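You operate a simulated robot arm through the tools that you are given. There is no shell and no other tool.

You run a simulated robot arm. Do the job below in one go: nothing can be reset, and whatever is moved stays where it is left.

Task
Stand the order card's package on the peg; tuck, sleeve and plug it.
Fine: the lot on the card; tuck the tail; the pink plug.

The check looks at the end state, three seconds after you hand in, the way a careful person would. Anything else that was tipped, shoved, dropped, spilled or broken makes it a failure.

Robot
A 7-joint arm with a two-finger parallel gripper, fixed in place. Base frame: the origin is on the floor under the middle of its stand, x ahead of it, y to its left, z up. Units: mm, degrees, N and s.
It reaches about 1479 mm from its shoulder. Its first joint turns from -166.0 to 166.0 degrees. Payload 4.4 kg.
The TCP is the grasp point between the finger pads, 23 mm short of the fingertips. In the tool frame z runs along the fingers and y along their closing line. The gripper opens to 94 mm. The fingers are 38 mm wide and 10 mm thick; the gripper's body (54 by 96 mm) begins 39 mm behind the TCP.
Orientation is told as [roll, pitch, yaw] about the base's x, y, z axes, in that order, counted from this pose: with the fingers straight down and closing along the base's y, the tool's x points along the base's -x, its y along +y and its z along -z.

Tools
- The arm moves only by the tool jog_arm. Its argument "targets" is a list of rows, each a list of 6 numbers: the shift along the base's x, y, z in mm, then the turn, a rotation vector about the base's x, y, z in degrees. In form: [[tx, ty, tz, rx, ry, rz], ...]. A call has 1 to 20 rows; each row is the pose to reach, as a shift and turn from the pose commanded when the call began. "grip" is the finger opening in mm, from 0 to 94, set as the call begins (left out, the last holds). Each row takes 0.2 s and may step no farther than 50 mm and 8.6 degrees from the row before; otherwise, or with a gripper value out of range, the whole call is refused. Where a pose cannot be reached the arm comes as near as it can. A force on the tool above 40 N (or 10 N above the force at the start of the call, whichever is more), or a blocked arm, ends the call early, and 0.2 s more pass. Each finger travels about 72 mm/s and halts on what it meets, pressing with about 26 N; the grip force reading is that of the motor and also rises with nothing between the fingers. The clock runs only during rows and for 0.2 s after the last one: add rows that repeat a pose to give the fingers time. It gives the time, the measured TCP pose, the force on the tool (base axes), the opening and the grip force at its end, in the units of the frame above (readings bear some noise), with the torque about the TCP (base axes, N m) and any sound that the robot's microphone picked up.
- Cameras (640 x 400 px; columns grow to the right, rows downward): "scene" is fixed at [48.4, 500.4, 1658.2]; the picture's right is [0.03, -1.00, 0.00], its down [-0.59, -0.02, -0.81] and it looks along [0.81, 0.03, -0.59] (base axes); focal length 326 px, centre (320, 200). "wrist" rides on the gripper at [86, 16, -74] in the tool frame; the picture's right is [-0.18, 0.98, 0.00], its down [-0.58, -0.11, -0.81] and it looks along [-0.79, -0.15, 0.59] (tool axes); focal length 243 px, centre (320, 200). There is no depth. A picture from a camera that has moved, and an enlarged one, comes with that camera's place and axes in the base frame and with its lens.
- capture(camera): a new picture of that camera. It takes no simulated time.
- close_up(camera, box): a new picture of the part [left, top, right, bottom] of that camera's present view, enlarged. It takes no simulated time.
- hand_in(): hands the job in; it is judged then, once.

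Nothing tells you positions but the pictures and the camera data. Unless the task says otherwise, let go and move clear before handing in.

The tools are called after "Call:" by a JSON object that holds its "fn" and its "kwargs". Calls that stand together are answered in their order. jog_arm: Moves the arm, as the interface text tells. Its arguments: {"type":"object","properties":{"targets":{"type":"array","items":{"type":"array","items":{"type":"number"}}},"grip":{"type":"number"}},"required":["targets"]} The other tools are called the same way: capture (camera) takes a picture; close_up (camera, box) takes an enlarged picture of a part of a camera's view; hand_in () hands the job in.

At the start:

```text
time_s: 0.0
tool_pos: [499.9, 536.1, 1374.2]
tool_rot: [-0.1, 0.0, 0.0]
contact_force: [0.1, 0.8, 0.9]
ft_torque: [-0.02, 0.01, -0.02]
gripper_width: 94.2
gripper_force: 0.0
```

scene: 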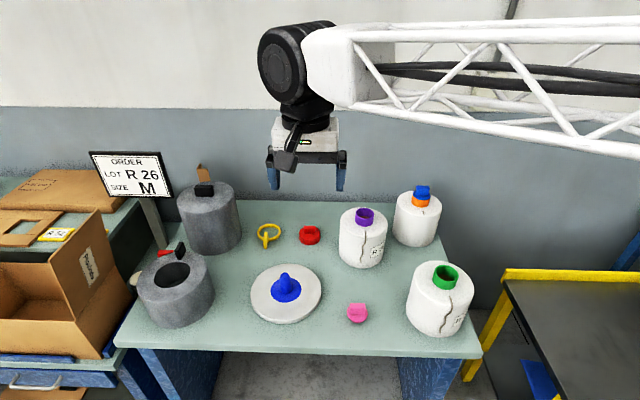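
wrist: 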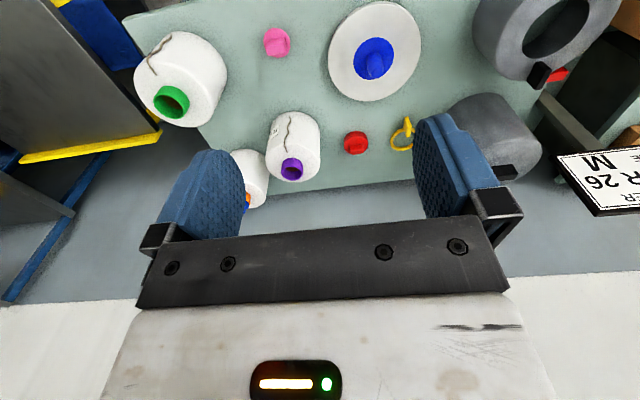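

I see a bench with three white yarn packages (purple, orange/blue and green tubes), a disc with a blue peg, two grey sleeves, small red, yellow and pink parts, and an order card reading LOT R 26, SIZE M. I'll look closer at everything before moving.

Call:
{"fn": "close_up", "kwargs": {"camera": "scene", "box": [80, 140, 240, 240]}}

Call:
{"fn": "close_up", "kwargs": {"camera": "scene", "box": [320, 170, 480, 270]}}

Call:
{"fn": "close_up", "kwargs": {"camera": "scene", "box": [340, 245, 500, 345]}}

Call:
{"fn": "close_up", "kwargs": {"camera": "scene", "box": [230, 210, 390, 340]}}

Call:
{"fn": "close_up", "kwargs": {"camera": "scene", "box": [110, 230, 240, 340]}}

Call:
{"fn": "close_up", "kwargs": {"camera": "scene", "box": [0, 160, 140, 260]}}

```text
4.00 times, centred on (160, 190) of scene
camera zoom: at [48.4, 500.4, 1658.2], right [0.03, -1.0, 0.0], down [-0.59, -0.02, -0.81], along [0.81, 0.03, -0.59], focal length 1302 px, centre (960, 240)
```

zoom: 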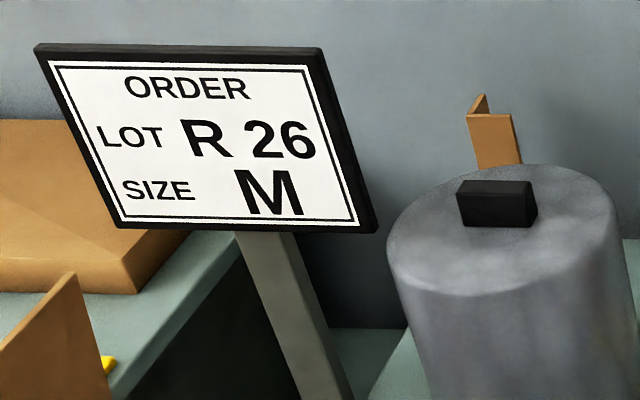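

```text
4.00 times, centred on (400, 220) of scene
camera zoom: at [48.4, 500.4, 1658.2], right [0.03, -1.0, 0.0], down [-0.59, -0.02, -0.81], along [0.81, 0.03, -0.59], focal length 1302 px, centre (0, 120)
```

zoom: 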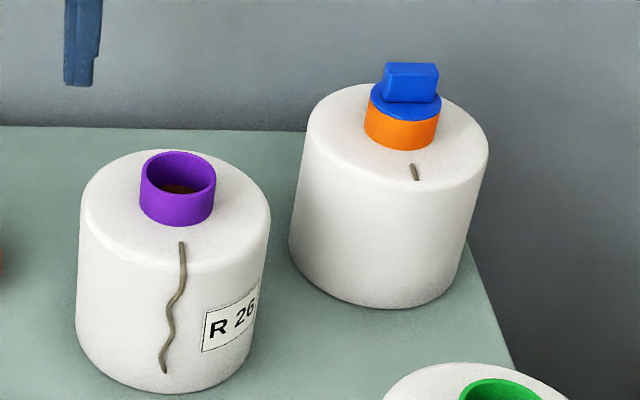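

```text
4.00 times, centred on (420, 295) of scene
camera zoom: at [48.4, 500.4, 1658.2], right [0.03, -1.0, 0.0], down [-0.59, -0.02, -0.81], along [0.81, 0.03, -0.59], focal length 1302 px, centre (-80, -180)
```

zoom: 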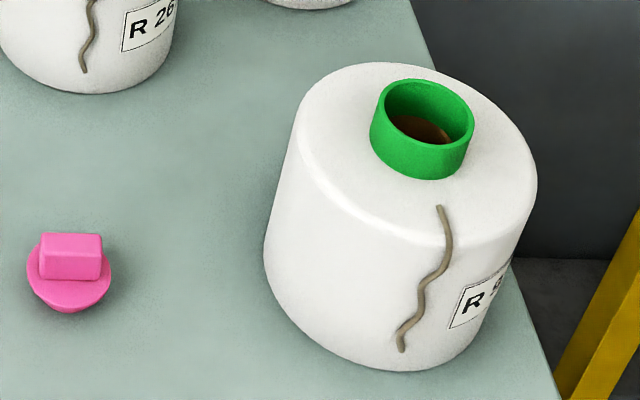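

```text
3.08 times, centred on (310, 275) of scene
camera zoom: at [48.4, 500.4, 1658.2], right [0.03, -1.0, 0.0], down [-0.59, -0.02, -0.81], along [0.81, 0.03, -0.59], focal length 1002 px, centre (351, -31)
```

zoom: 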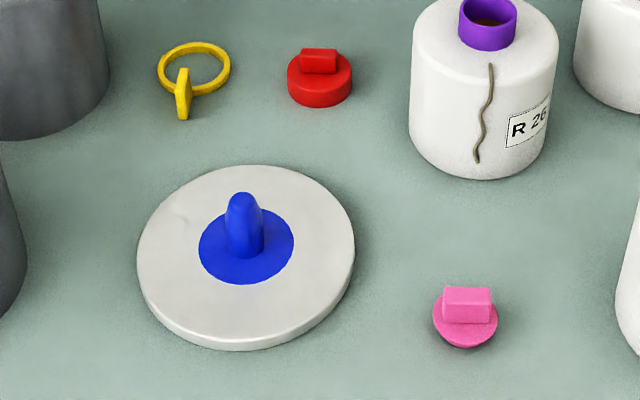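

```text
3.64 times, centred on (175, 285) of scene
camera zoom: at [48.4, 500.4, 1658.2], right [0.03, -1.0, 0.0], down [-0.59, -0.02, -0.81], along [0.81, 0.03, -0.59], focal length 1184 px, centre (847, -109)
```

zoom: 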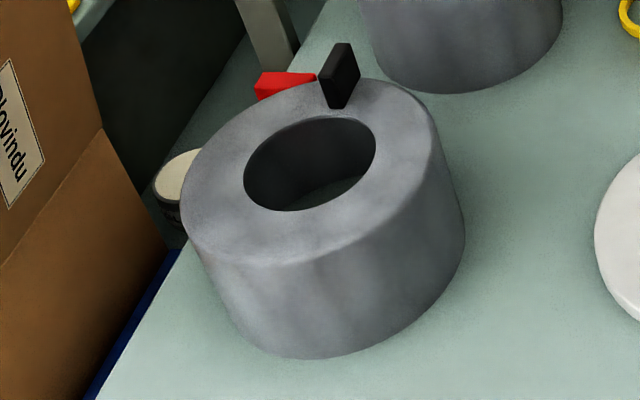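

```text
4.00 times, centred on (70, 210) of scene
camera zoom: at [48.4, 500.4, 1658.2], right [0.03, -1.0, 0.0], down [-0.59, -0.02, -0.81], along [0.81, 0.03, -0.59], focal length 1302 px, centre (1320, 160)
```

zoom: 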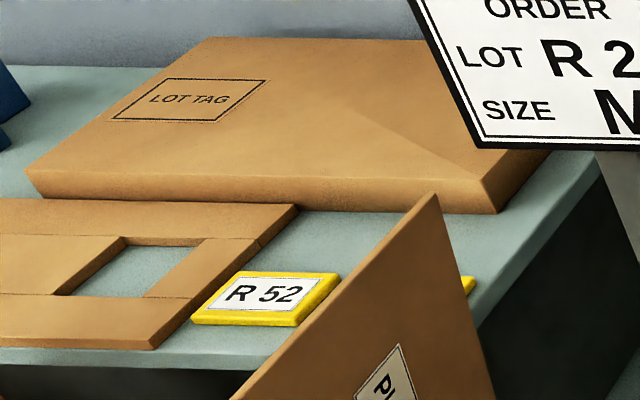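

The purple package reads R 26, and the green and orange labels aren't fully readable from here. By rough triangulation the table top is at about z=790–800, with the peg disc near (720, 636). I'll swing the wrist camera, staying high, over to the right side to read the labels.

Call:
{"fn": "jog_arm", "kwargs": {"targets": [[12.8, -42.3, -13.4, 0, 0, 6.92], [25.6, -84.6, -26.8, 0, 0, 13.84], [38.4, -126.9, -40.2, 0, 0, 20.76], [51.2, -169.2, -53.6, 0, 0, 27.68], [64, -211.5, -67, 0, 0, 34.6], [76.8, -253.8, -80.4, 0, 0, 41.52], [89.6, -296.1, -93.8, 0, 0, 48.44], [102.4, -338.4, -107.2, 0, 0, 55.36], [115.2, -380.7, -120.6, 0, 0, 62.28], [128, -423, -134, 0, 0, 69.2], [140.8, -465.3, -147.4, 0, 0, 76.12], [153.6, -507.6, -160.8, 0, 0, 83.04], [166.4, -549.9, -174.2, 0, 0, 90]]}}

Call:
{"fn": "capture", "kwargs": {"camera": "wrist"}}

```text
time_s: 2.8
tool_pos: [665.0, -14.0, 1196.1]
tool_rot: [0.1, 0.0, 90.1]
contact_force: [0.4, -0.1, 0.2]
ft_torque: [0.02, 0.0, 0.03]
gripper_width: 93.9
gripper_force: 0.0
```

```text
taken
camera wrist: at [649.1, -100.8, 1268.9], right [-0.98, 0.18, 0.0], down [0.11, 0.58, 0.81], along [0.15, 0.79, -0.59], focal length 243 px, centre (320, 200)
```

wrist: 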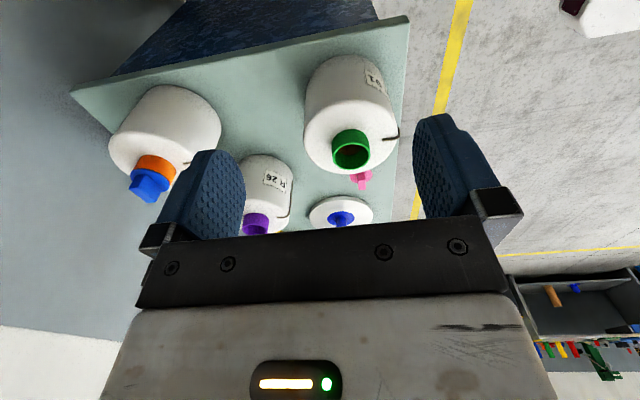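

Call:
{"fn": "close_up", "kwargs": {"camera": "wrist", "box": [290, 40, 410, 200]}}

Call:
{"fn": "close_up", "kwargs": {"camera": "wrist", "box": [230, 140, 310, 240]}}

Call:
{"fn": "close_up", "kwargs": {"camera": "wrist", "box": [90, 70, 240, 220]}}

```text
2.50 times, centred on (350, 120) of wrist
camera zoom: at [649.1, -100.8, 1268.9], right [-0.98, 0.18, 0.0], down [0.11, 0.58, 0.81], along [0.15, 0.79, -0.59], focal length 606 px, centre (245, 400)
```

zoom: 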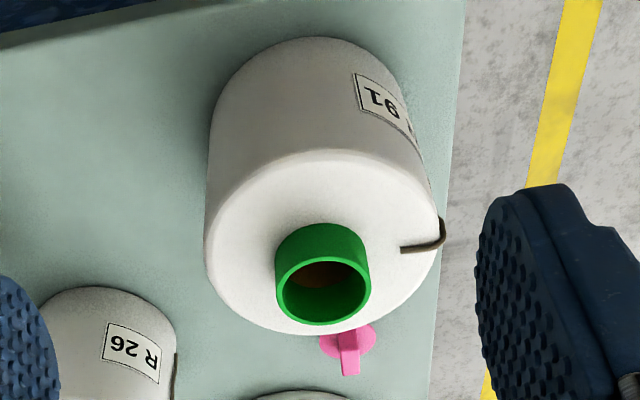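

```text
4.00 times, centred on (270, 190) of wrist
camera zoom: at [649.1, -100.8, 1268.9], right [-0.98, 0.18, 0.0], down [0.11, 0.58, 0.81], along [0.15, 0.79, -0.59], focal length 970 px, centre (520, 240)
```

zoom: 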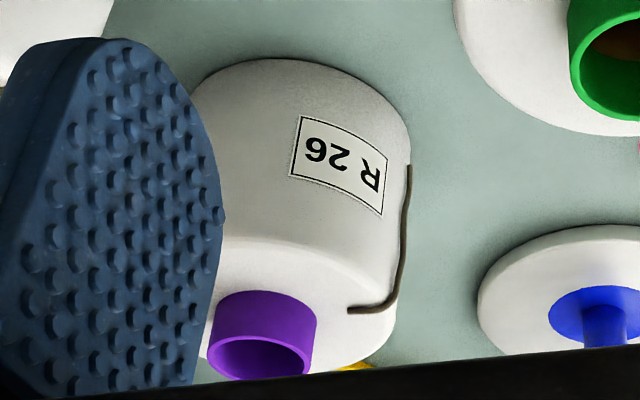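

```text
2.67 times, centred on (165, 145) of wrist
camera zoom: at [649.1, -100.8, 1268.9], right [-0.98, 0.18, 0.0], down [0.11, 0.58, 0.81], along [0.15, 0.79, -0.59], focal length 647 px, centre (733, 347)
```

zoom: 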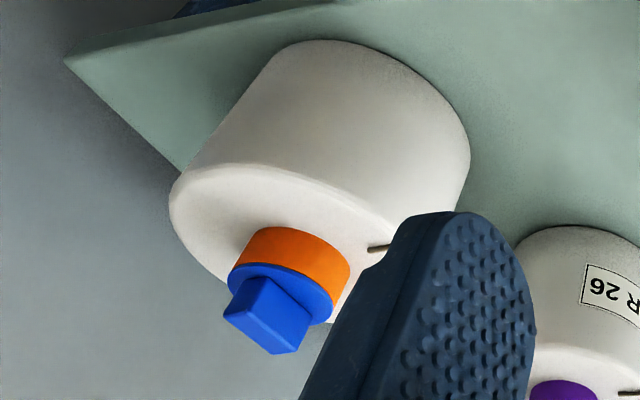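

The purple package is R 26 and the green is R 91, so purple is the one on the card. Next I'll look at the grey sleeves from above the table centre.

Call:
{"fn": "jog_arm", "kwargs": {"targets": [[12.9, 46.2, 8.7, 0, 0, 0], [25.8, 92.3, 17.3, 0, 0, 0], [38.8, 138.5, 26, 0, 0, 0], [51.7, 184.7, 34.7, 0, 0, 0], [64.6, 230.8, 43.3, 0, 0, 0], [77.5, 277, 52, 0, 0, 0], [90.4, 323.2, 60.7, 0, 0, 0], [103.3, 369.3, 69.3, 0, 0, 0], [116.3, 415.5, 78, 0, 0, 0], [129.2, 461.7, 86.7, 0, 0, 0], [142.1, 507.8, 95.3, 0, 0, 0], [155, 554, 104, 0, 0, 0]]}}

Call:
{"fn": "capture", "kwargs": {"camera": "wrist"}}

Call:
{"fn": "capture", "kwargs": {"camera": "scene"}}

```text
time_s: 5.4
tool_pos: [820.4, 541.3, 1301.2]
tool_rot: [-0.1, 0.1, 90.1]
contact_force: [-0.5, 0.7, 1.5]
ft_torque: [-0.03, -0.05, 0.01]
gripper_width: 94.1
gripper_force: 0.1
```

```text
taken
camera wrist: at [804.4, 453.6, 1374.5], right [-0.98, 0.18, 0.0], down [0.11, 0.58, 0.81], along [0.15, 0.79, -0.59], focal length 243 px, centre (320, 200)
```

wrist: 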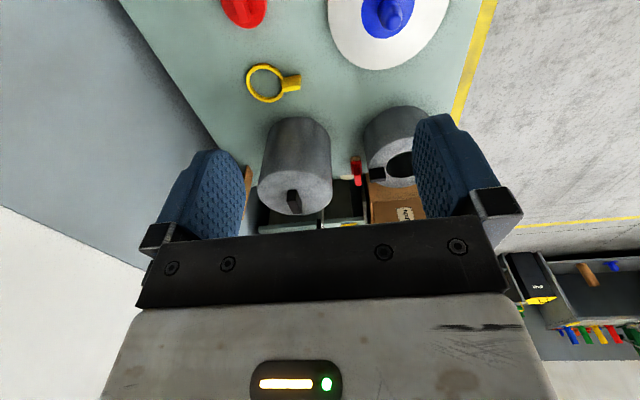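

```text
taken
```

scene: 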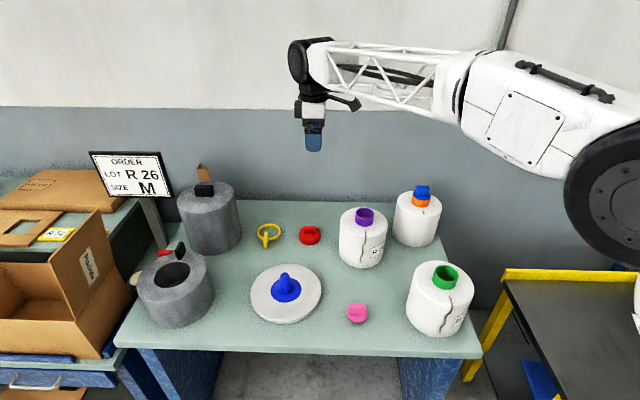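

Call:
{"fn": "close_up", "kwargs": {"camera": "wrist", "box": [240, 100, 430, 230]}}

Call:
{"fn": "close_up", "kwargs": {"camera": "wrist", "box": [200, 0, 460, 110]}}

```text
3.08 times, centred on (335, 165) of wrist
camera zoom: at [804.4, 453.6, 1374.5], right [-0.98, 0.18, 0.0], down [0.11, 0.58, 0.81], along [0.15, 0.79, -0.59], focal length 746 px, centre (274, 308)
```

zoom: 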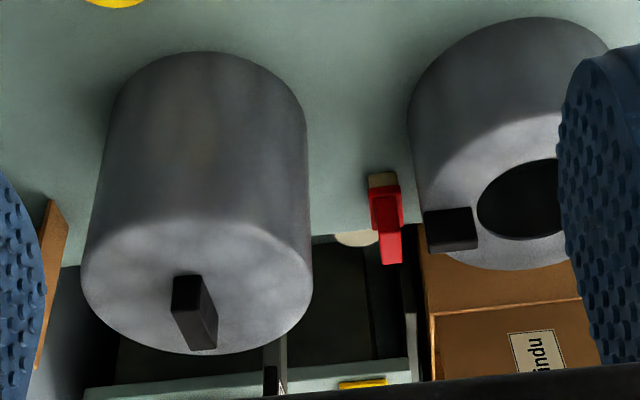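

```text
2.46 times, centred on (330, 55) of wrist
camera zoom: at [804.4, 453.6, 1374.5], right [-0.98, 0.18, 0.0], down [0.11, 0.58, 0.81], along [0.15, 0.79, -0.59], focal length 597 px, centre (295, 557)
```

zoom: 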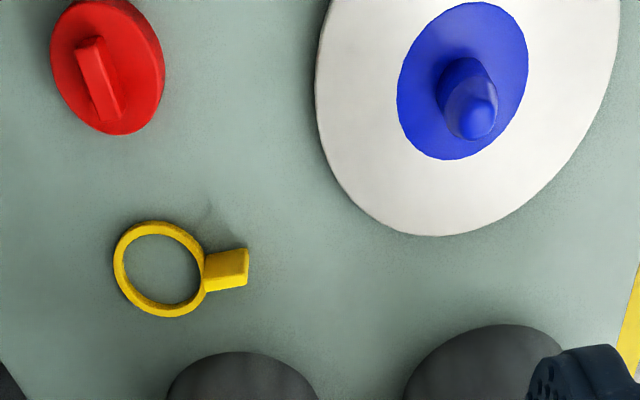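

The rear grey cover has a closed top with a centred handle. The front one is lower and has a hole and a handle at the rim. I'll move the camera nearly above them to measure both and look for size marks.

Call:
{"fn": "jog_arm", "kwargs": {"targets": [[-18.1, 42, -9.2, 0, 0, 0], [-36.2, 84, -18.5, 0, 0, 0], [-54.4, 126, -27.8, 0, 0, 0], [-72.5, 168, -37, 0, 0, 0], [-90.6, 210, -46.2, 0, 0, 0], [-108.8, 252, -55.5, 0, 0, 0], [-126.9, 294, -64.8, 0, 0, 0], [-145, 336, -74, 0, 0, 0]]}}

Call:
{"fn": "capture", "kwargs": {"camera": "wrist"}}

```text
time_s: 7.2
tool_pos: [673.6, 878.0, 1230.2]
tool_rot: [-0.1, -0.1, 90.0]
contact_force: [-0.1, -0.7, 1.7]
ft_torque: [0.0, 0.01, 0.0]
gripper_width: 94.1
gripper_force: 0.1
```

```text
taken
camera wrist: at [657.2, 792.1, 1303.6], right [-0.98, 0.18, 0.0], down [0.11, 0.58, 0.81], along [0.15, 0.79, -0.59], focal length 243 px, centre (320, 200)
```

wrist: 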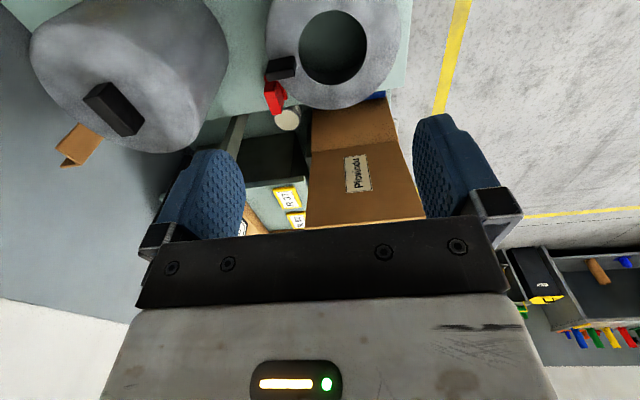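

Call:
{"fn": "close_up", "kwargs": {"camera": "wrist", "box": [240, 0, 410, 130]}}

Call:
{"fn": "close_up", "kwargs": {"camera": "wrist", "box": [20, 0, 250, 170]}}

Call:
{"fn": "close_up", "kwargs": {"camera": "wrist", "box": [230, 140, 430, 240]}}

```text
3.08 times, centred on (325, 65) of wrist
camera zoom: at [657.2, 792.1, 1303.6], right [-0.98, 0.18, 0.0], down [0.11, 0.58, 0.81], along [0.15, 0.79, -0.59], focal length 746 px, centre (305, 615)
```

zoom: 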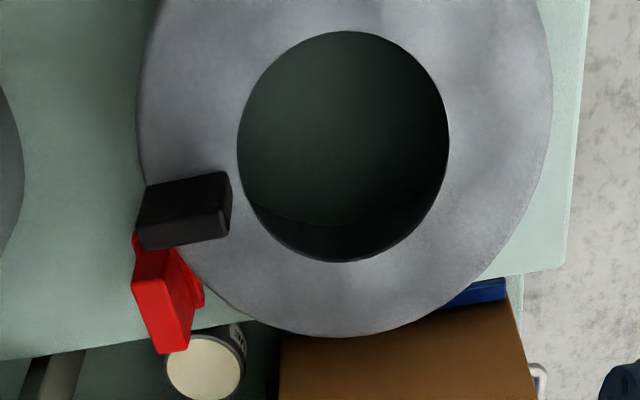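

```text
2.35 times, centred on (135, 85) of wrist
camera zoom: at [657.2, 792.1, 1303.6], right [-0.98, 0.18, 0.0], down [0.11, 0.58, 0.81], along [0.15, 0.79, -0.59], focal length 571 px, centre (755, 471)
```

zoom: 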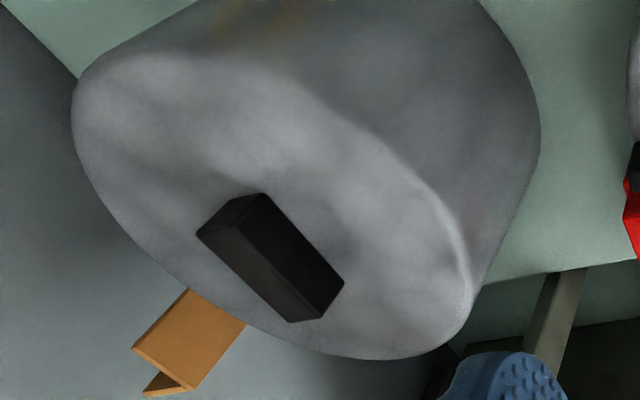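

```text
3.20 times, centred on (330, 190) of wrist
camera zoom: at [657.2, 792.1, 1303.6], right [-0.98, 0.18, 0.0], down [0.11, 0.58, 0.81], along [0.15, 0.79, -0.59], focal length 776 px, centre (288, 232)
```

zoom: 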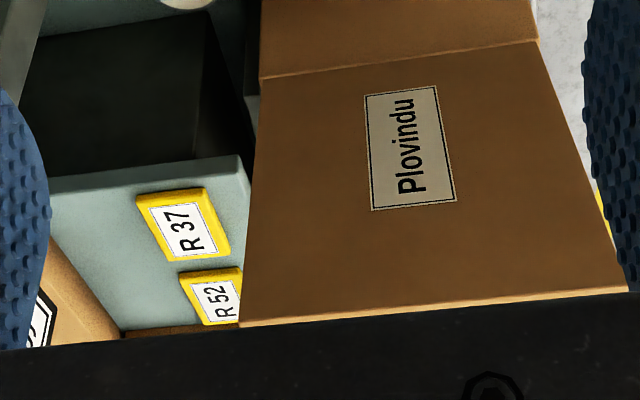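

No size marks show on either sleeve; the tags on the side shelf are R 37 and R 52. The holed sleeve lets the tube stick out for the plug, so it fits the order tuck, sleeve, plug. Next I'll hover over the purple package, at roughly (901, 381), to measure it and look at its tail.

Call:
{"fn": "jog_arm", "kwargs": {"targets": [[18.75, -41.25, -8.17, 0, 0, -7.5], [37.5, -82.5, -16.3, 0, 0, -15], [56.25, -123.75, -24.5, 0, 0, -22.5], [75, -165, -32.7, 0, 0, -30], [93.75, -206.25, -40.8, 0, 0, -37.5], [112.5, -247.5, -49, 0, 0, -45], [131.25, -288.75, -57.2, 0, 0, -52.5], [150, -330, -65.3, 0, 0, -60], [168.75, -371.25, -73.5, 0, 0, -67.5], [187.5, -412.5, -81.7, 0, 0, -75], [206.25, -453.75, -89.8, 0, 0, -82.5], [225, -495, -98, 0, 0, -90]]}}

Call:
{"fn": "capture", "kwargs": {"camera": "wrist"}}

Call:
{"fn": "capture", "kwargs": {"camera": "scene"}}

```text
time_s: 9.8
tool_pos: [907.0, 380.7, 1128.1]
tool_rot: [0.0, 0.1, 0.1]
contact_force: [0.5, -1.3, -0.2]
ft_torque: [0.01, 0.01, -0.02]
gripper_width: 94.0
gripper_force: 0.0
```

```text
taken
camera wrist: at [819.4, 397.5, 1201.9], right [0.18, 0.98, 0.0], down [0.58, -0.11, 0.81], along [0.79, -0.15, -0.59], focal length 243 px, centre (320, 200)
```

wrist: 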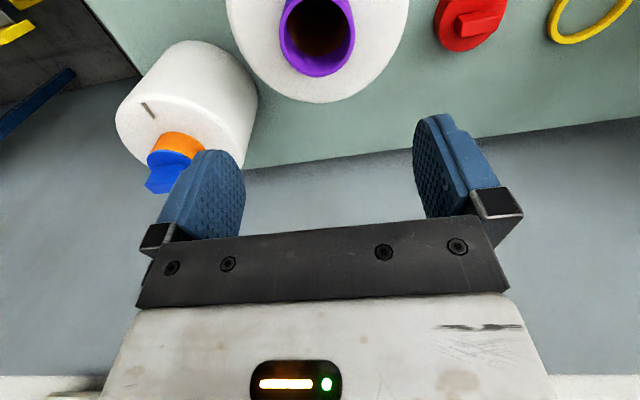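

```text
taken
```

scene: 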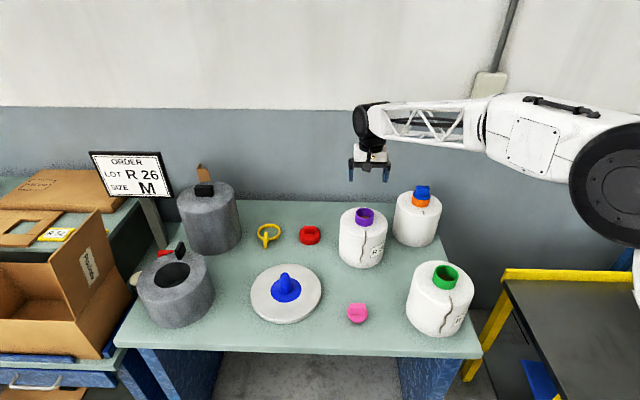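

Call:
{"fn": "close_up", "kwargs": {"camera": "wrist", "box": [220, 0, 420, 110]}}

Call:
{"fn": "jog_arm", "kwargs": {"targets": [[0, 0, 0, 0, 0, 0], [0, 0, 0, 0, 0, 0]]}}

```text
3.20 times, centred on (320, 55) of wrist
camera zoom: at [819.4, 397.5, 1201.9], right [0.18, 0.98, 0.0], down [0.58, -0.11, 0.81], along [0.79, -0.15, -0.59], focal length 776 px, centre (320, 664)
```

zoom: 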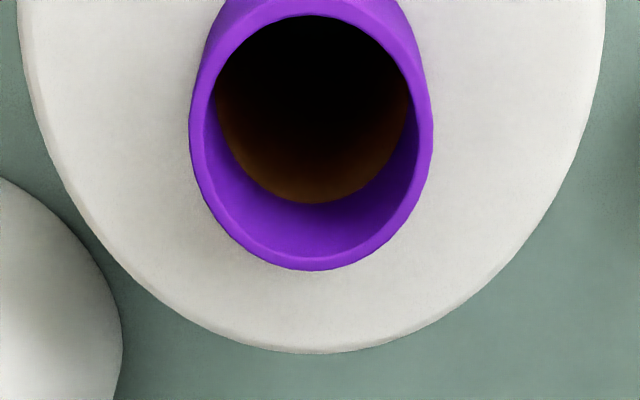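

```text
time_s: 10.4
tool_pos: [906.7, 381.3, 1128.4]
tool_rot: [0.1, 0.0, 0.0]
contact_force: [-0.1, 0.1, -0.6]
ft_torque: [0.01, 0.01, 0.01]
gripper_width: 93.9
gripper_force: 0.1
```

The tube is about 60 mm outside and 53 mm inside, with its rim centre near (898, 381, 982). I'll back off toward -x to see the hanging tail from the front.

Call:
{"fn": "jog_arm", "kwargs": {"targets": [[-41, 2, 0, 0, 0, 0], [-82, 4, 0, 0, 0, 0], [-123, 6, -20, 0, 0, 0], [-164, 8, -44, 0, 0, 0], [-200, 9, -68, 0, 0, 0]]}}

Call:
{"fn": "capture", "kwargs": {"camera": "wrist"}}

Call:
{"fn": "close_up", "kwargs": {"camera": "wrist", "box": [210, 0, 430, 140]}}

```text
time_s: 11.6
tool_pos: [704.5, 389.8, 1064.9]
tool_rot: [0.0, 0.0, 0.2]
contact_force: [0.0, -0.2, -0.6]
ft_torque: [0.01, 0.02, -0.01]
gripper_width: 94.1
gripper_force: 0.0
```

```text
taken
camera wrist: at [617.2, 405.4, 1138.7], right [0.18, 0.98, 0.0], down [0.58, -0.11, 0.81], along [0.79, -0.15, -0.59], focal length 243 px, centre (320, 200)
```

wrist: 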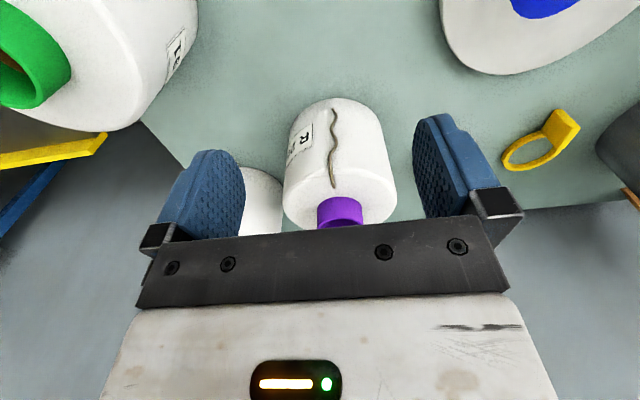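

```text
2.86 times, centred on (320, 70) of wrist
camera zoom: at [617.2, 405.4, 1138.7], right [0.18, 0.98, 0.0], down [0.58, -0.11, 0.81], along [0.79, -0.15, -0.59], focal length 693 px, centre (320, 571)
```

zoom: 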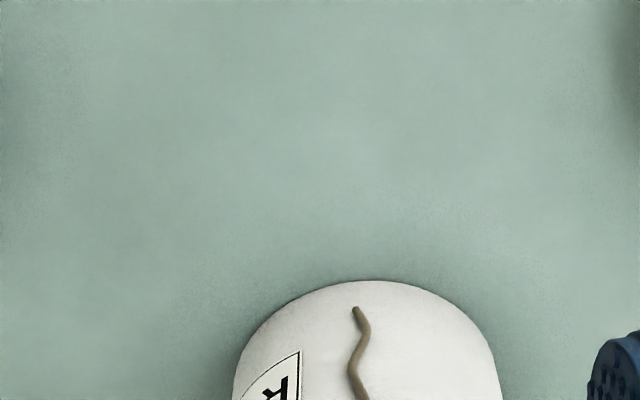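

Call:
{"fn": "close_up", "kwargs": {"camera": "wrist", "box": [260, 90, 420, 240]}}

Call:
{"fn": "close_up", "kwargs": {"camera": "scene", "box": [330, 195, 400, 275]}}

```text
2.67 times, centred on (340, 165) of wrist
camera zoom: at [617.2, 405.4, 1138.7], right [0.18, 0.98, 0.0], down [0.58, -0.11, 0.81], along [0.79, -0.15, -0.59], focal length 647 px, centre (267, 293)
```

zoom: 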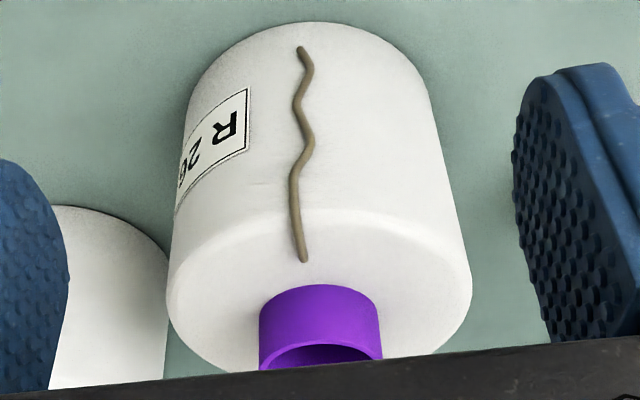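

```text
5.00 times, centred on (365, 235) of scene
camera zoom: at [48.4, 500.4, 1658.2], right [0.03, -1.0, 0.0], down [-0.59, -0.02, -0.81], along [0.81, 0.03, -0.59], focal length 1628 px, centre (95, 25)
```

zoom: 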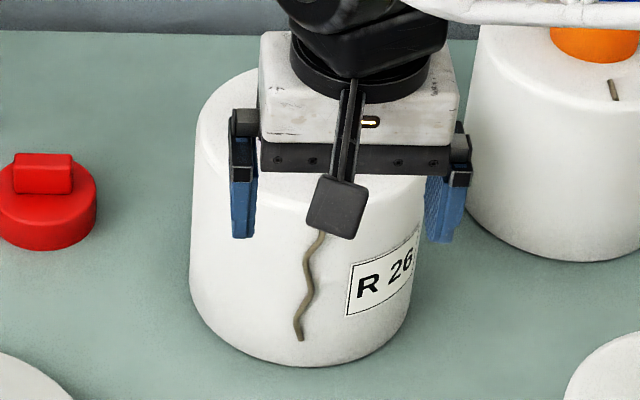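

The tail runs from the top of the package at a radius of about 50 mm, over the shoulder and down the -x side, ending at about z 835. The body top is at about z 952 and the tube rim about 985. I'll now hover just above the tube to align for the grasp.

Call:
{"fn": "jog_arm", "kwargs": {"targets": [[40, -2, 10, 0, 0, 0], [80, -4, 10, 0, 0, 0], [120, -6, 10, 0, 0, 0], [160, -8, 10, 0, 0, 0], [193.5, -8.8, 10, 0, 0, 0], [193.5, -8.8, 10, 0, 0, 0]]}}

Call:
{"fn": "capture", "kwargs": {"camera": "wrist"}}

Call:
{"fn": "close_up", "kwargs": {"camera": "wrist", "box": [220, 0, 420, 140]}}

Call:
{"fn": "close_up", "kwargs": {"camera": "scene", "box": [320, 170, 420, 280]}}

```text
time_s: 13.0
tool_pos: [896.0, 382.6, 1075.1]
tool_rot: [0.0, 0.0, 0.0]
contact_force: [-0.2, 0.6, -0.4]
ft_torque: [-0.01, 0.01, 0.03]
gripper_width: 93.9
gripper_force: 0.2
```

```text
taken
camera wrist: at [809.3, 397.7, 1148.6], right [0.18, 0.98, 0.0], down [0.58, -0.11, 0.81], along [0.79, -0.15, -0.59], focal length 243 px, centre (320, 200)
```

wrist: 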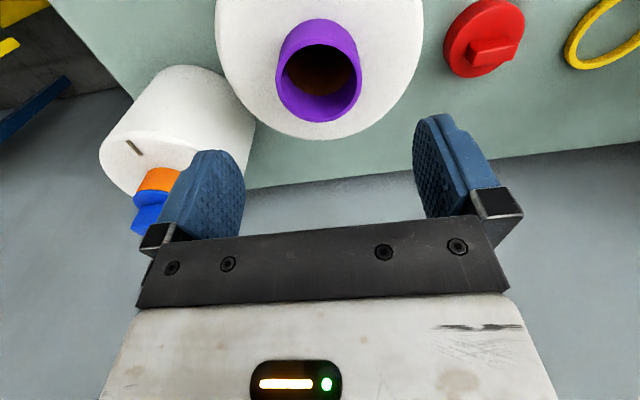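

```text
2.86 times, centred on (320, 70) of wrist
camera zoom: at [809.3, 397.7, 1148.6], right [0.18, 0.98, 0.0], down [0.58, -0.11, 0.81], along [0.79, -0.15, -0.59], focal length 693 px, centre (320, 571)
```

zoom: 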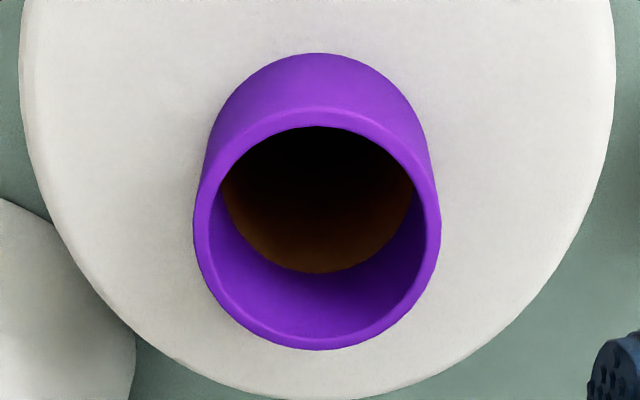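

```text
3.64 times, centred on (370, 225) of scene
camera zoom: at [48.4, 500.4, 1658.2], right [0.03, -1.0, 0.0], down [-0.59, -0.02, -0.81], along [0.81, 0.03, -0.59], focal length 1184 px, centre (138, 109)
```

zoom: 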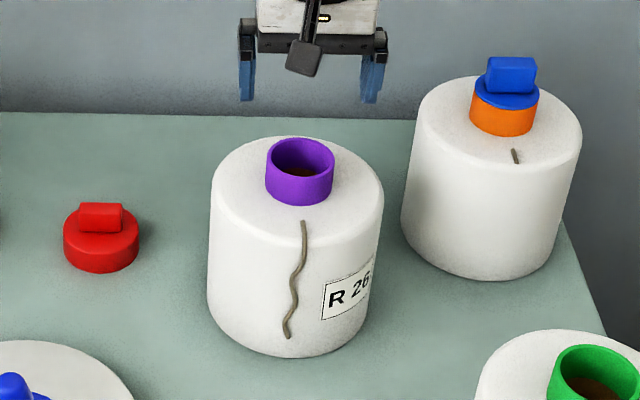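

Alignment is within about 2 mm. I'll go straight down around the tube with the fingers open, then close.

Call:
{"fn": "jog_arm", "kwargs": {"targets": [[-1.5, -0.6, -30, 0, 0, 0], [-1.5, -0.6, -60, 0, 0, 0], [-1.5, -0.6, -80, 0, 0, 0], [-1.5, -0.6, -91, 0, 0, 0], [-1.5, -0.6, -91, 0, 0, 0]]}}

Call:
{"fn": "close_up", "kwargs": {"camera": "wrist", "box": [120, 60, 520, 260]}}

Call:
{"fn": "close_up", "kwargs": {"camera": "scene", "box": [320, 170, 420, 280]}}

```text
time_s: 14.2
tool_pos: [893.4, 383.2, 983.6]
tool_rot: [0.0, 0.0, -0.1]
contact_force: [0.8, -0.1, 0.1]
ft_torque: [0.0, -0.03, -0.05]
gripper_width: 93.9
gripper_force: 0.2
```

```text
1.60 times, centred on (320, 160) of wrist
camera zoom: at [806.8, 398.1, 1056.5], right [0.18, 0.98, 0.0], down [0.58, -0.11, 0.81], along [0.79, -0.15, -0.59], focal length 388 px, centre (320, 264)
```

zoom: 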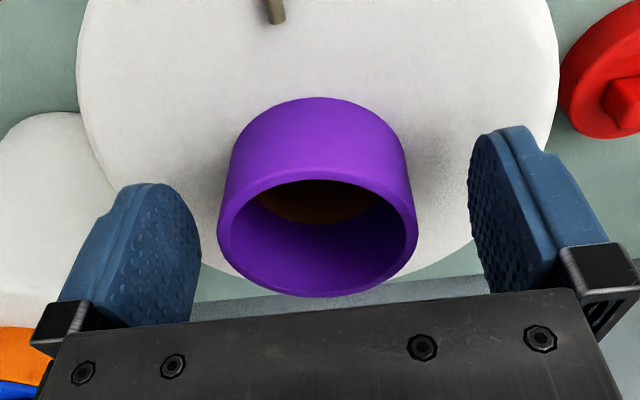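

```text
3.64 times, centred on (370, 225) of scene
camera zoom: at [48.4, 500.4, 1658.2], right [0.03, -1.0, 0.0], down [-0.59, -0.02, -0.81], along [0.81, 0.03, -0.59], focal length 1184 px, centre (138, 109)
```

zoom: 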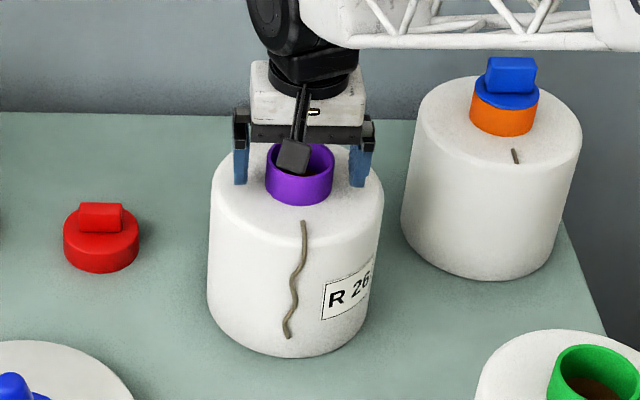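

The TCP sits at rim height and is centred on the tube. I'll go 5 mm lower, close on the tube, and check the hold before lifting.

Call:
{"fn": "jog_arm", "kwargs": {"targets": [[0, 0, -5, 0, 0, 0], [0, 0, -5, 0, 0, 0]]}}

Call:
{"fn": "jog_arm", "kwargs": {"targets": [[0, 0, 0, 0, 0, 0], [0, 0, 0, 0, 0, 0], [0, 0, 0, 0, 0, 0], [0, 0, 0, 0, 0, 0]], "grip": 40}}

Call:
{"fn": "capture", "kwargs": {"camera": "wrist"}}

```text
time_s: 14.8
tool_pos: [893.0, 382.1, 978.7]
tool_rot: [0.0, -0.1, 0.0]
contact_force: [-0.6, -0.1, 0.4]
ft_torque: [0.0, -0.02, 0.04]
gripper_width: 94.3
gripper_force: 0.1
```

```text
time_s: 15.8
tool_pos: [893.8, 382.2, 977.7]
tool_rot: [0.0, 0.0, 0.0]
contact_force: [1.6, -6.9, 2.1]
ft_torque: [-0.5, 0.44, 0.22]
gripper_width: 60.9
gripper_force: 26.1
```

```text
taken
camera wrist: at [806.5, 397.5, 1051.5], right [0.18, 0.98, 0.0], down [0.58, -0.11, 0.81], along [0.79, -0.15, -0.59], focal length 243 px, centre (320, 200)
```

wrist: 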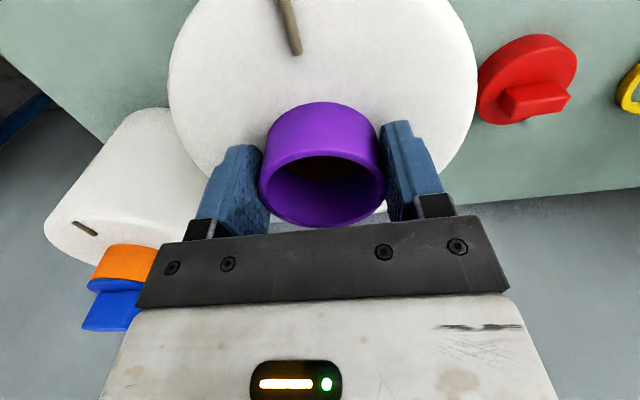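

The tube is gripped at 60.9 mm with 26 N. I'll lift a little to check the weight and for slip.

Call:
{"fn": "jog_arm", "kwargs": {"targets": [[0, 0, 5, 0, 0, 0], [0, 0, 12, 0, 0, 0], [0, 0, 20, 0, 0, 0], [0, 0, 20, 0, 0, 0]]}}

Call:
{"fn": "close_up", "kwargs": {"camera": "scene", "box": [320, 150, 420, 280]}}

Call:
{"fn": "capture", "kwargs": {"camera": "wrist"}}

```text
time_s: 16.8
tool_pos: [894.1, 382.0, 998.9]
tool_rot: [0.0, -0.1, 0.1]
contact_force: [0.2, 4.7, 5.9]
ft_torque: [-0.39, 0.13, 0.03]
gripper_width: 60.6
gripper_force: 26.1
```

```text
3.08 times, centred on (370, 215) of scene
camera zoom: at [48.4, 500.4, 1658.2], right [0.03, -1.0, 0.0], down [-0.59, -0.02, -0.81], along [0.81, 0.03, -0.59], focal length 1002 px, centre (166, 154)
```

zoom: 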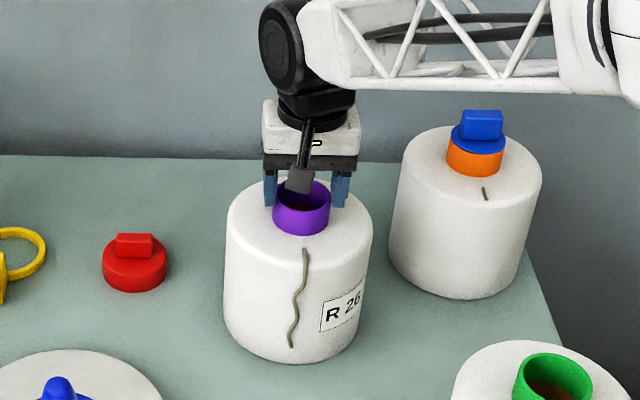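

```text
taken
camera wrist: at [806.6, 397.6, 1072.9], right [0.18, 0.98, 0.0], down [0.58, -0.11, 0.81], along [0.79, -0.15, -0.59], focal length 243 px, centre (320, 200)
```

wrist: 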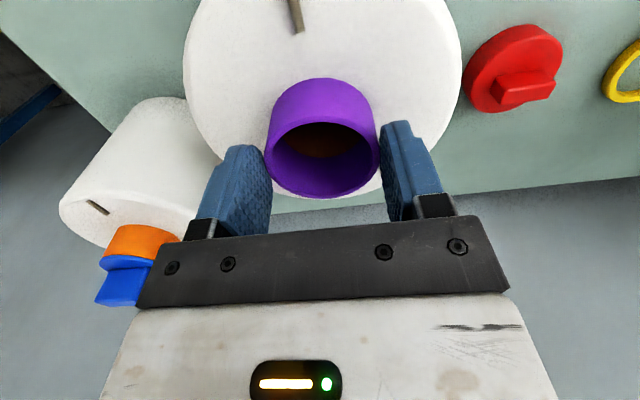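

The package does not seem to have come up with the gripper. I'll look closely to see whether the fingers slid on the tube.

Call:
{"fn": "close_up", "kwargs": {"camera": "scene", "box": [335, 195, 395, 275]}}

Call:
{"fn": "close_up", "kwargs": {"camera": "wrist", "box": [180, 0, 460, 240]}}

```text
5.00 times, centred on (365, 235) of scene
camera zoom: at [48.4, 500.4, 1658.2], right [0.03, -1.0, 0.0], down [-0.59, -0.02, -0.81], along [0.81, 0.03, -0.59], focal length 1628 px, centre (95, 25)
```

zoom: 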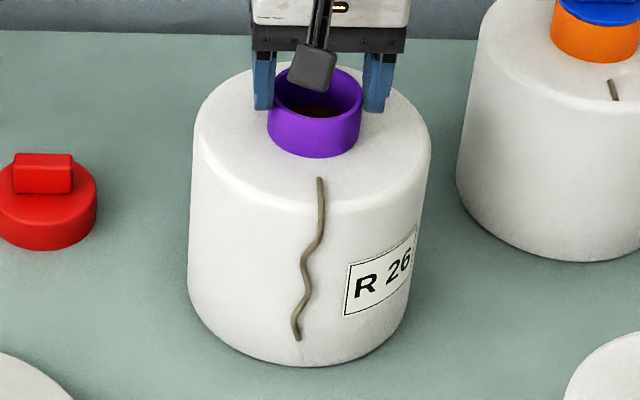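

```text
1.67 times, centred on (320, 120) of wrist
camera zoom: at [806.6, 397.6, 1072.9], right [0.18, 0.98, 0.0], down [0.58, -0.11, 0.81], along [0.79, -0.15, -0.59], focal length 404 px, centre (320, 333)
```

zoom: 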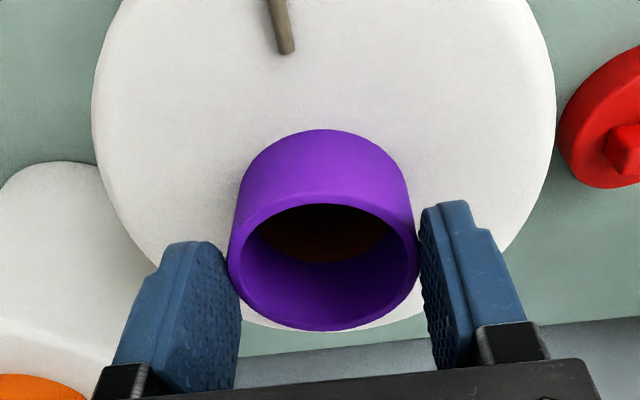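

The fingers slid up the tube without lifting the package. I'll open, go back down for a deeper grip, close, and lift in small steps while watching the force.

Call:
{"fn": "jog_arm", "kwargs": {"targets": [[0, 0, 0, 0, 0, 0], [0, 0, 0, 0, 0, 0], [0, 1, -12, 0, 0, 0], [0, 1, -22.5, 0, 0, 0], [0, 1, -22.5, 0, 0, 0]], "grip": 94}}

Call:
{"fn": "jog_arm", "kwargs": {"targets": [[0, 0, 0, 0, 0, 0], [0, 0, 0, 0, 0, 0], [0, 0, 0, 0, 0, 0], [0, 0, 0, 0, 0, 0], [0, 0, 0, 0, 0, 0]], "grip": 0}}

Call:
{"fn": "jog_arm", "kwargs": {"targets": [[0, 0, 2, 0, 0, 0], [0, 0, 2, 0, 0, 0]]}}

Call:
{"fn": "jog_arm", "kwargs": {"targets": [[0, 0, 3, 0, 0, 0], [0, 0, 3, 0, 0, 0]]}}

```text
time_s: 18.0
tool_pos: [893.3, 383.6, 974.2]
tool_rot: [0.0, 0.1, 0.0]
contact_force: [0.4, -0.7, 0.7]
ft_torque: [0.0, 0.01, -0.01]
gripper_width: 93.7
gripper_force: 0.1
```

```text
time_s: 19.2
tool_pos: [893.5, 382.4, 974.3]
tool_rot: [0.1, -0.1, 0.0]
contact_force: [-0.9, -5.5, 0.2]
ft_torque: [-0.17, 0.21, 0.09]
gripper_width: 60.9
gripper_force: 26.3
```

```text
time_s: 19.8
tool_pos: [893.3, 382.3, 976.6]
tool_rot: [0.0, 0.1, 0.0]
contact_force: [0.4, 0.4, -0.7]
ft_torque: [-0.01, 0.08, -0.05]
gripper_width: 60.9
gripper_force: 25.8
```

```text
time_s: 20.4
tool_pos: [893.7, 382.9, 979.7]
tool_rot: [0.1, 0.0, 0.0]
contact_force: [1.0, 0.9, -11.7]
ft_torque: [0.01, 0.07, 0.01]
gripper_width: 60.7
gripper_force: 25.7
```

The downward pull is now 11.7 N and the width is steady, so it may be holding this time. I'll check the picture and lift a bit more.

Call:
{"fn": "jog_arm", "kwargs": {"targets": [[0, 0, 3, 0, 0, 0], [0, 0, 6, 0, 0, 0], [0, 0, 6, 0, 0, 0]]}}

Call:
{"fn": "close_up", "kwargs": {"camera": "scene", "box": [335, 195, 395, 275]}}

Call:
{"fn": "close_up", "kwargs": {"camera": "wrist", "box": [180, 0, 460, 240]}}

```text
time_s: 21.2
tool_pos: [893.3, 381.5, 985.3]
tool_rot: [0.1, 0.0, 0.1]
contact_force: [-0.4, 0.1, -12.1]
ft_torque: [-0.01, 0.07, -0.01]
gripper_width: 60.8
gripper_force: 25.5
```

```text
5.00 times, centred on (365, 235) of scene
camera zoom: at [48.4, 500.4, 1658.2], right [0.03, -1.0, 0.0], down [-0.59, -0.02, -0.81], along [0.81, 0.03, -0.59], focal length 1628 px, centre (95, 25)
```

zoom: 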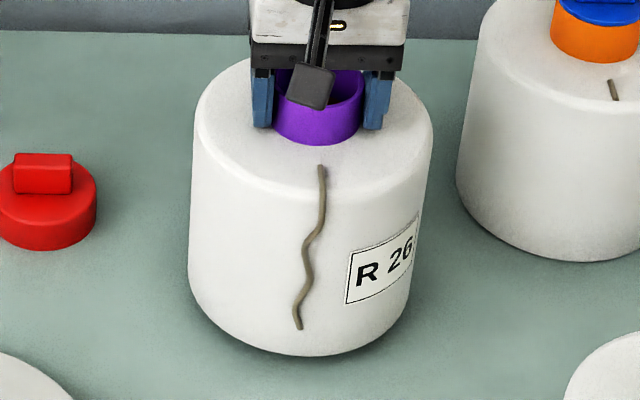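

```text
1.67 times, centred on (320, 120) of wrist
camera zoom: at [806.3, 397.7, 1059.3], right [0.18, 0.98, 0.0], down [0.58, -0.11, 0.81], along [0.79, -0.15, -0.59], focal length 404 px, centre (320, 333)
```

zoom: 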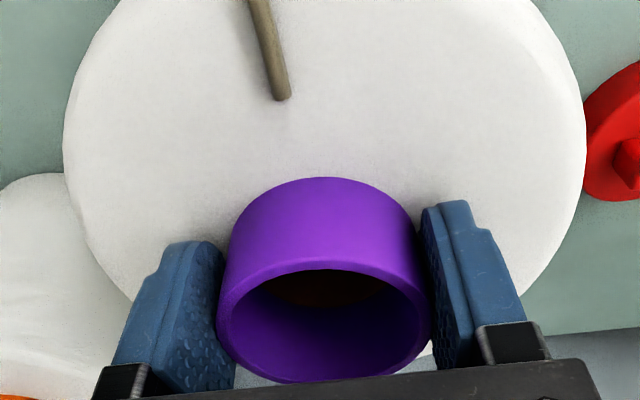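

The package is off the table and weighs about 12 N, and it holds if I lift gently. Before carrying it I want the peg's position precisely, so I'll set it back on its spot, release, and hover over the peg to measure.

Call:
{"fn": "jog_arm", "kwargs": {"targets": [[0, 0, -3, 0, 0, 0], [0, 0, -6, 0, 0, 0], [0, 0, -8.5, 0, 0, 0], [0, 0, -8.5, 0, 0, 0]]}}

Call:
{"fn": "jog_arm", "kwargs": {"targets": [[0, 0, -1, 0, 0, 0], [0, 0, -1, 0, 0, 0]]}}

```text
time_s: 22.2
tool_pos: [894.3, 380.8, 976.8]
tool_rot: [0.0, 0.0, -0.1]
contact_force: [0.0, -0.1, -11.8]
ft_torque: [0.0, 0.09, 0.03]
gripper_width: 60.7
gripper_force: 25.7
```

```text
time_s: 22.8
tool_pos: [893.0, 381.2, 976.9]
tool_rot: [-0.1, -0.1, 0.0]
contact_force: [-0.1, 0.0, -11.3]
ft_torque: [-0.02, 0.09, 0.03]
gripper_width: 61.0
gripper_force: 25.6
```

Call:
{"fn": "jog_arm", "kwargs": {"targets": [[0, 0, -1.5, 0, 0, 0], [0, 0, -1.5, 0, 0, 0]]}}

Call:
{"fn": "jog_arm", "kwargs": {"targets": [[0, 0, -1.5, 0, 0, 0], [0, 0, -1.5, 0, 0, 0]]}}

```text
time_s: 23.4
tool_pos: [892.8, 380.8, 974.5]
tool_rot: [-0.1, 0.1, 0.0]
contact_force: [-0.1, -0.3, -10.9]
ft_torque: [0.01, 0.06, 0.02]
gripper_width: 61.0
gripper_force: 26.3
```

```text
time_s: 24.0
tool_pos: [893.0, 382.3, 974.3]
tool_rot: [0.0, -0.1, 0.0]
contact_force: [-1.2, -10.2, 10.9]
ft_torque: [-0.72, 0.48, 0.08]
gripper_width: 60.9
gripper_force: 26.2
```

It is back down (the force reversed). I'll open, rise, and go hover over the peg.

Call:
{"fn": "jog_arm", "kwargs": {"targets": [[0, 0, 0, 0, 0, 0], [0, 0, 0, 0, 0, 0], [0, 0, 0, 0, 0, 0], [0, 0, 30, 0, 0, 0], [0, 0, 75, 0, 0, 0], [0, 0, 110, 0, 0, 0], [-26, 35, 110, 0, 0, 0], [-53, 70, 110, 0, 0, 0], [-79, 105, 110, 0, 0, 0], [-106, 141, 110, 0, 0, 0], [-132, 176, 110, 0, 0, 0], [-159, 211, 90, 0, 0, 0], [-185, 246, 60, 0, 0, 0], [-185, 246, 30, 0, 0, 0], [-185, 246, 30, 0, 0, 0]], "grip": 94}}

Call:
{"fn": "capture", "kwargs": {"camera": "wrist"}}

Call:
{"fn": "close_up", "kwargs": {"camera": "wrist", "box": [220, 0, 420, 200]}}

Call:
{"fn": "capture", "kwargs": {"camera": "scene"}}

```text
refused: row 13 steps farther than a row can; nothing moved
```

```text
taken
camera wrist: at [806.6, 397.1, 1048.4], right [0.18, 0.98, 0.0], down [0.58, -0.11, 0.81], along [0.79, -0.15, -0.59], focal length 243 px, centre (320, 200)
```

wrist: 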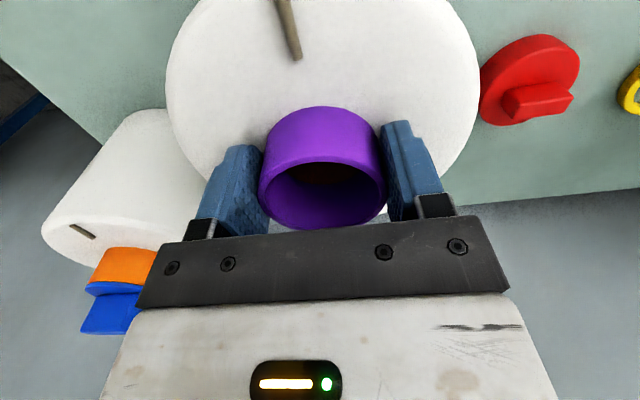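

```text
2.00 times, centred on (320, 100) of wrist
camera zoom: at [806.6, 397.1, 1048.4], right [0.18, 0.98, 0.0], down [0.58, -0.11, 0.81], along [0.79, -0.15, -0.59], focal length 485 px, centre (320, 400)
```

zoom: 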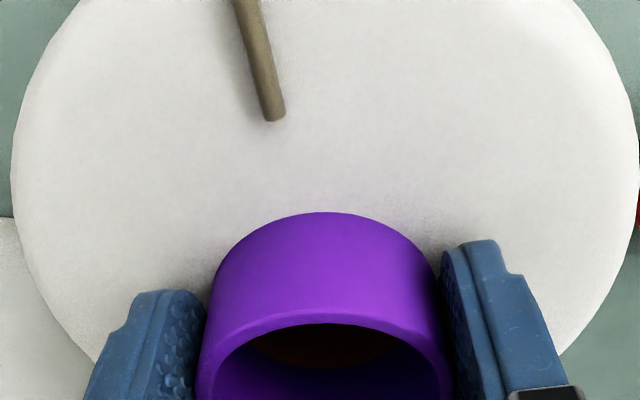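

```text
taken
```

scene: 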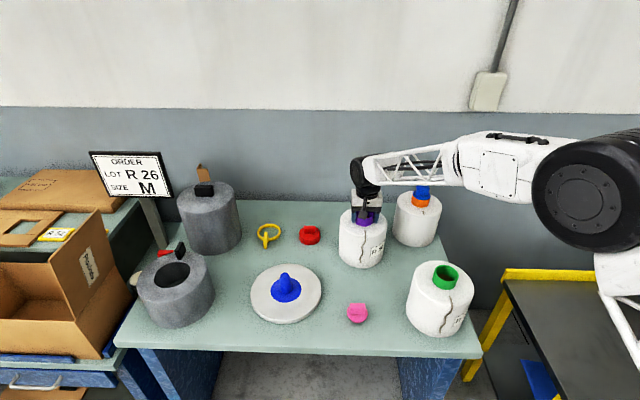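

One row was too long and the call was refused with no motion. I'll resend it with smaller steps.

Call:
{"fn": "jog_arm", "kwargs": {"targets": [[0, 0, 0, 0, 0, 0], [0, 0, 0, 0, 0, 0], [0, 0, 0, 0, 0, 0], [0, 0, 30, 0, 0, 0], [0, 0, 70, 0, 0, 0], [0, 0, 110, 0, 0, 0], [-26, 35, 110, 0, 0, 0], [-53, 70, 110, 0, 0, 0], [-79, 105, 110, 0, 0, 0], [-106, 141, 110, 0, 0, 0], [-132, 176, 110, 0, 0, 0], [-159, 211, 100, 0, 0, 0], [-185, 246, 85, 0, 0, 0], [-185, 246, 55, 0, 0, 0], [-185, 246, 30, 0, 0, 0], [-185, 246, 30, 0, 0, 0]], "grip": 94}}

Call:
{"fn": "capture", "kwargs": {"camera": "wrist"}}

Call:
{"fn": "close_up", "kwargs": {"camera": "wrist", "box": [220, 0, 420, 200]}}

Call:
{"fn": "capture", "kwargs": {"camera": "scene"}}

```text
time_s: 27.4
tool_pos: [705.4, 629.3, 1004.5]
tool_rot: [0.0, 0.0, 0.1]
contact_force: [0.2, -0.6, 0.3]
ft_torque: [-0.03, -0.03, 0.03]
gripper_width: 94.2
gripper_force: 0.0
```

```text
taken
camera wrist: at [618.7, 645.4, 1077.7], right [0.18, 0.98, 0.0], down [0.58, -0.11, 0.81], along [0.79, -0.15, -0.59], focal length 243 px, centre (320, 200)
```

wrist: 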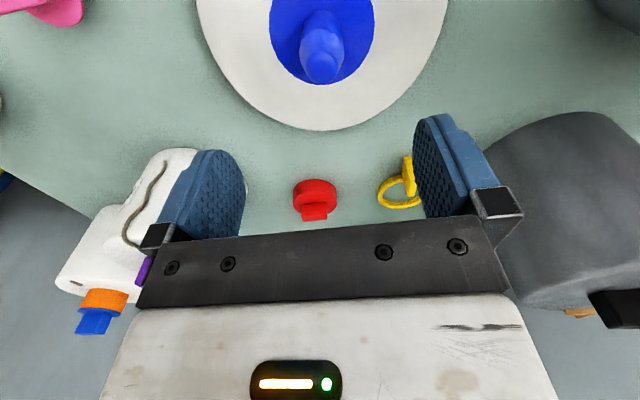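

```text
2.00 times, centred on (320, 100) of wrist
camera zoom: at [618.7, 645.4, 1077.7], right [0.18, 0.98, 0.0], down [0.58, -0.11, 0.81], along [0.79, -0.15, -0.59], focal length 485 px, centre (320, 400)
```

zoom: 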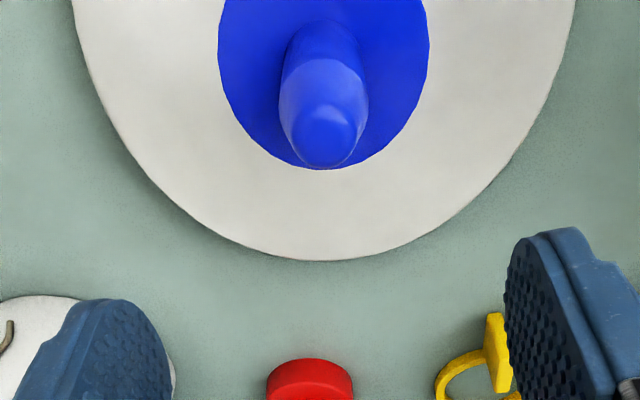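

```text
taken
```

scene: 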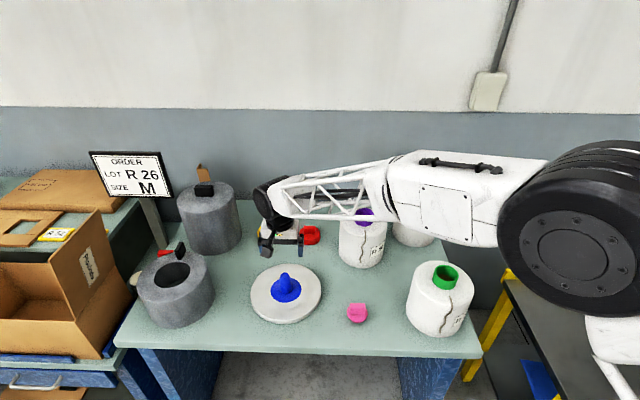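

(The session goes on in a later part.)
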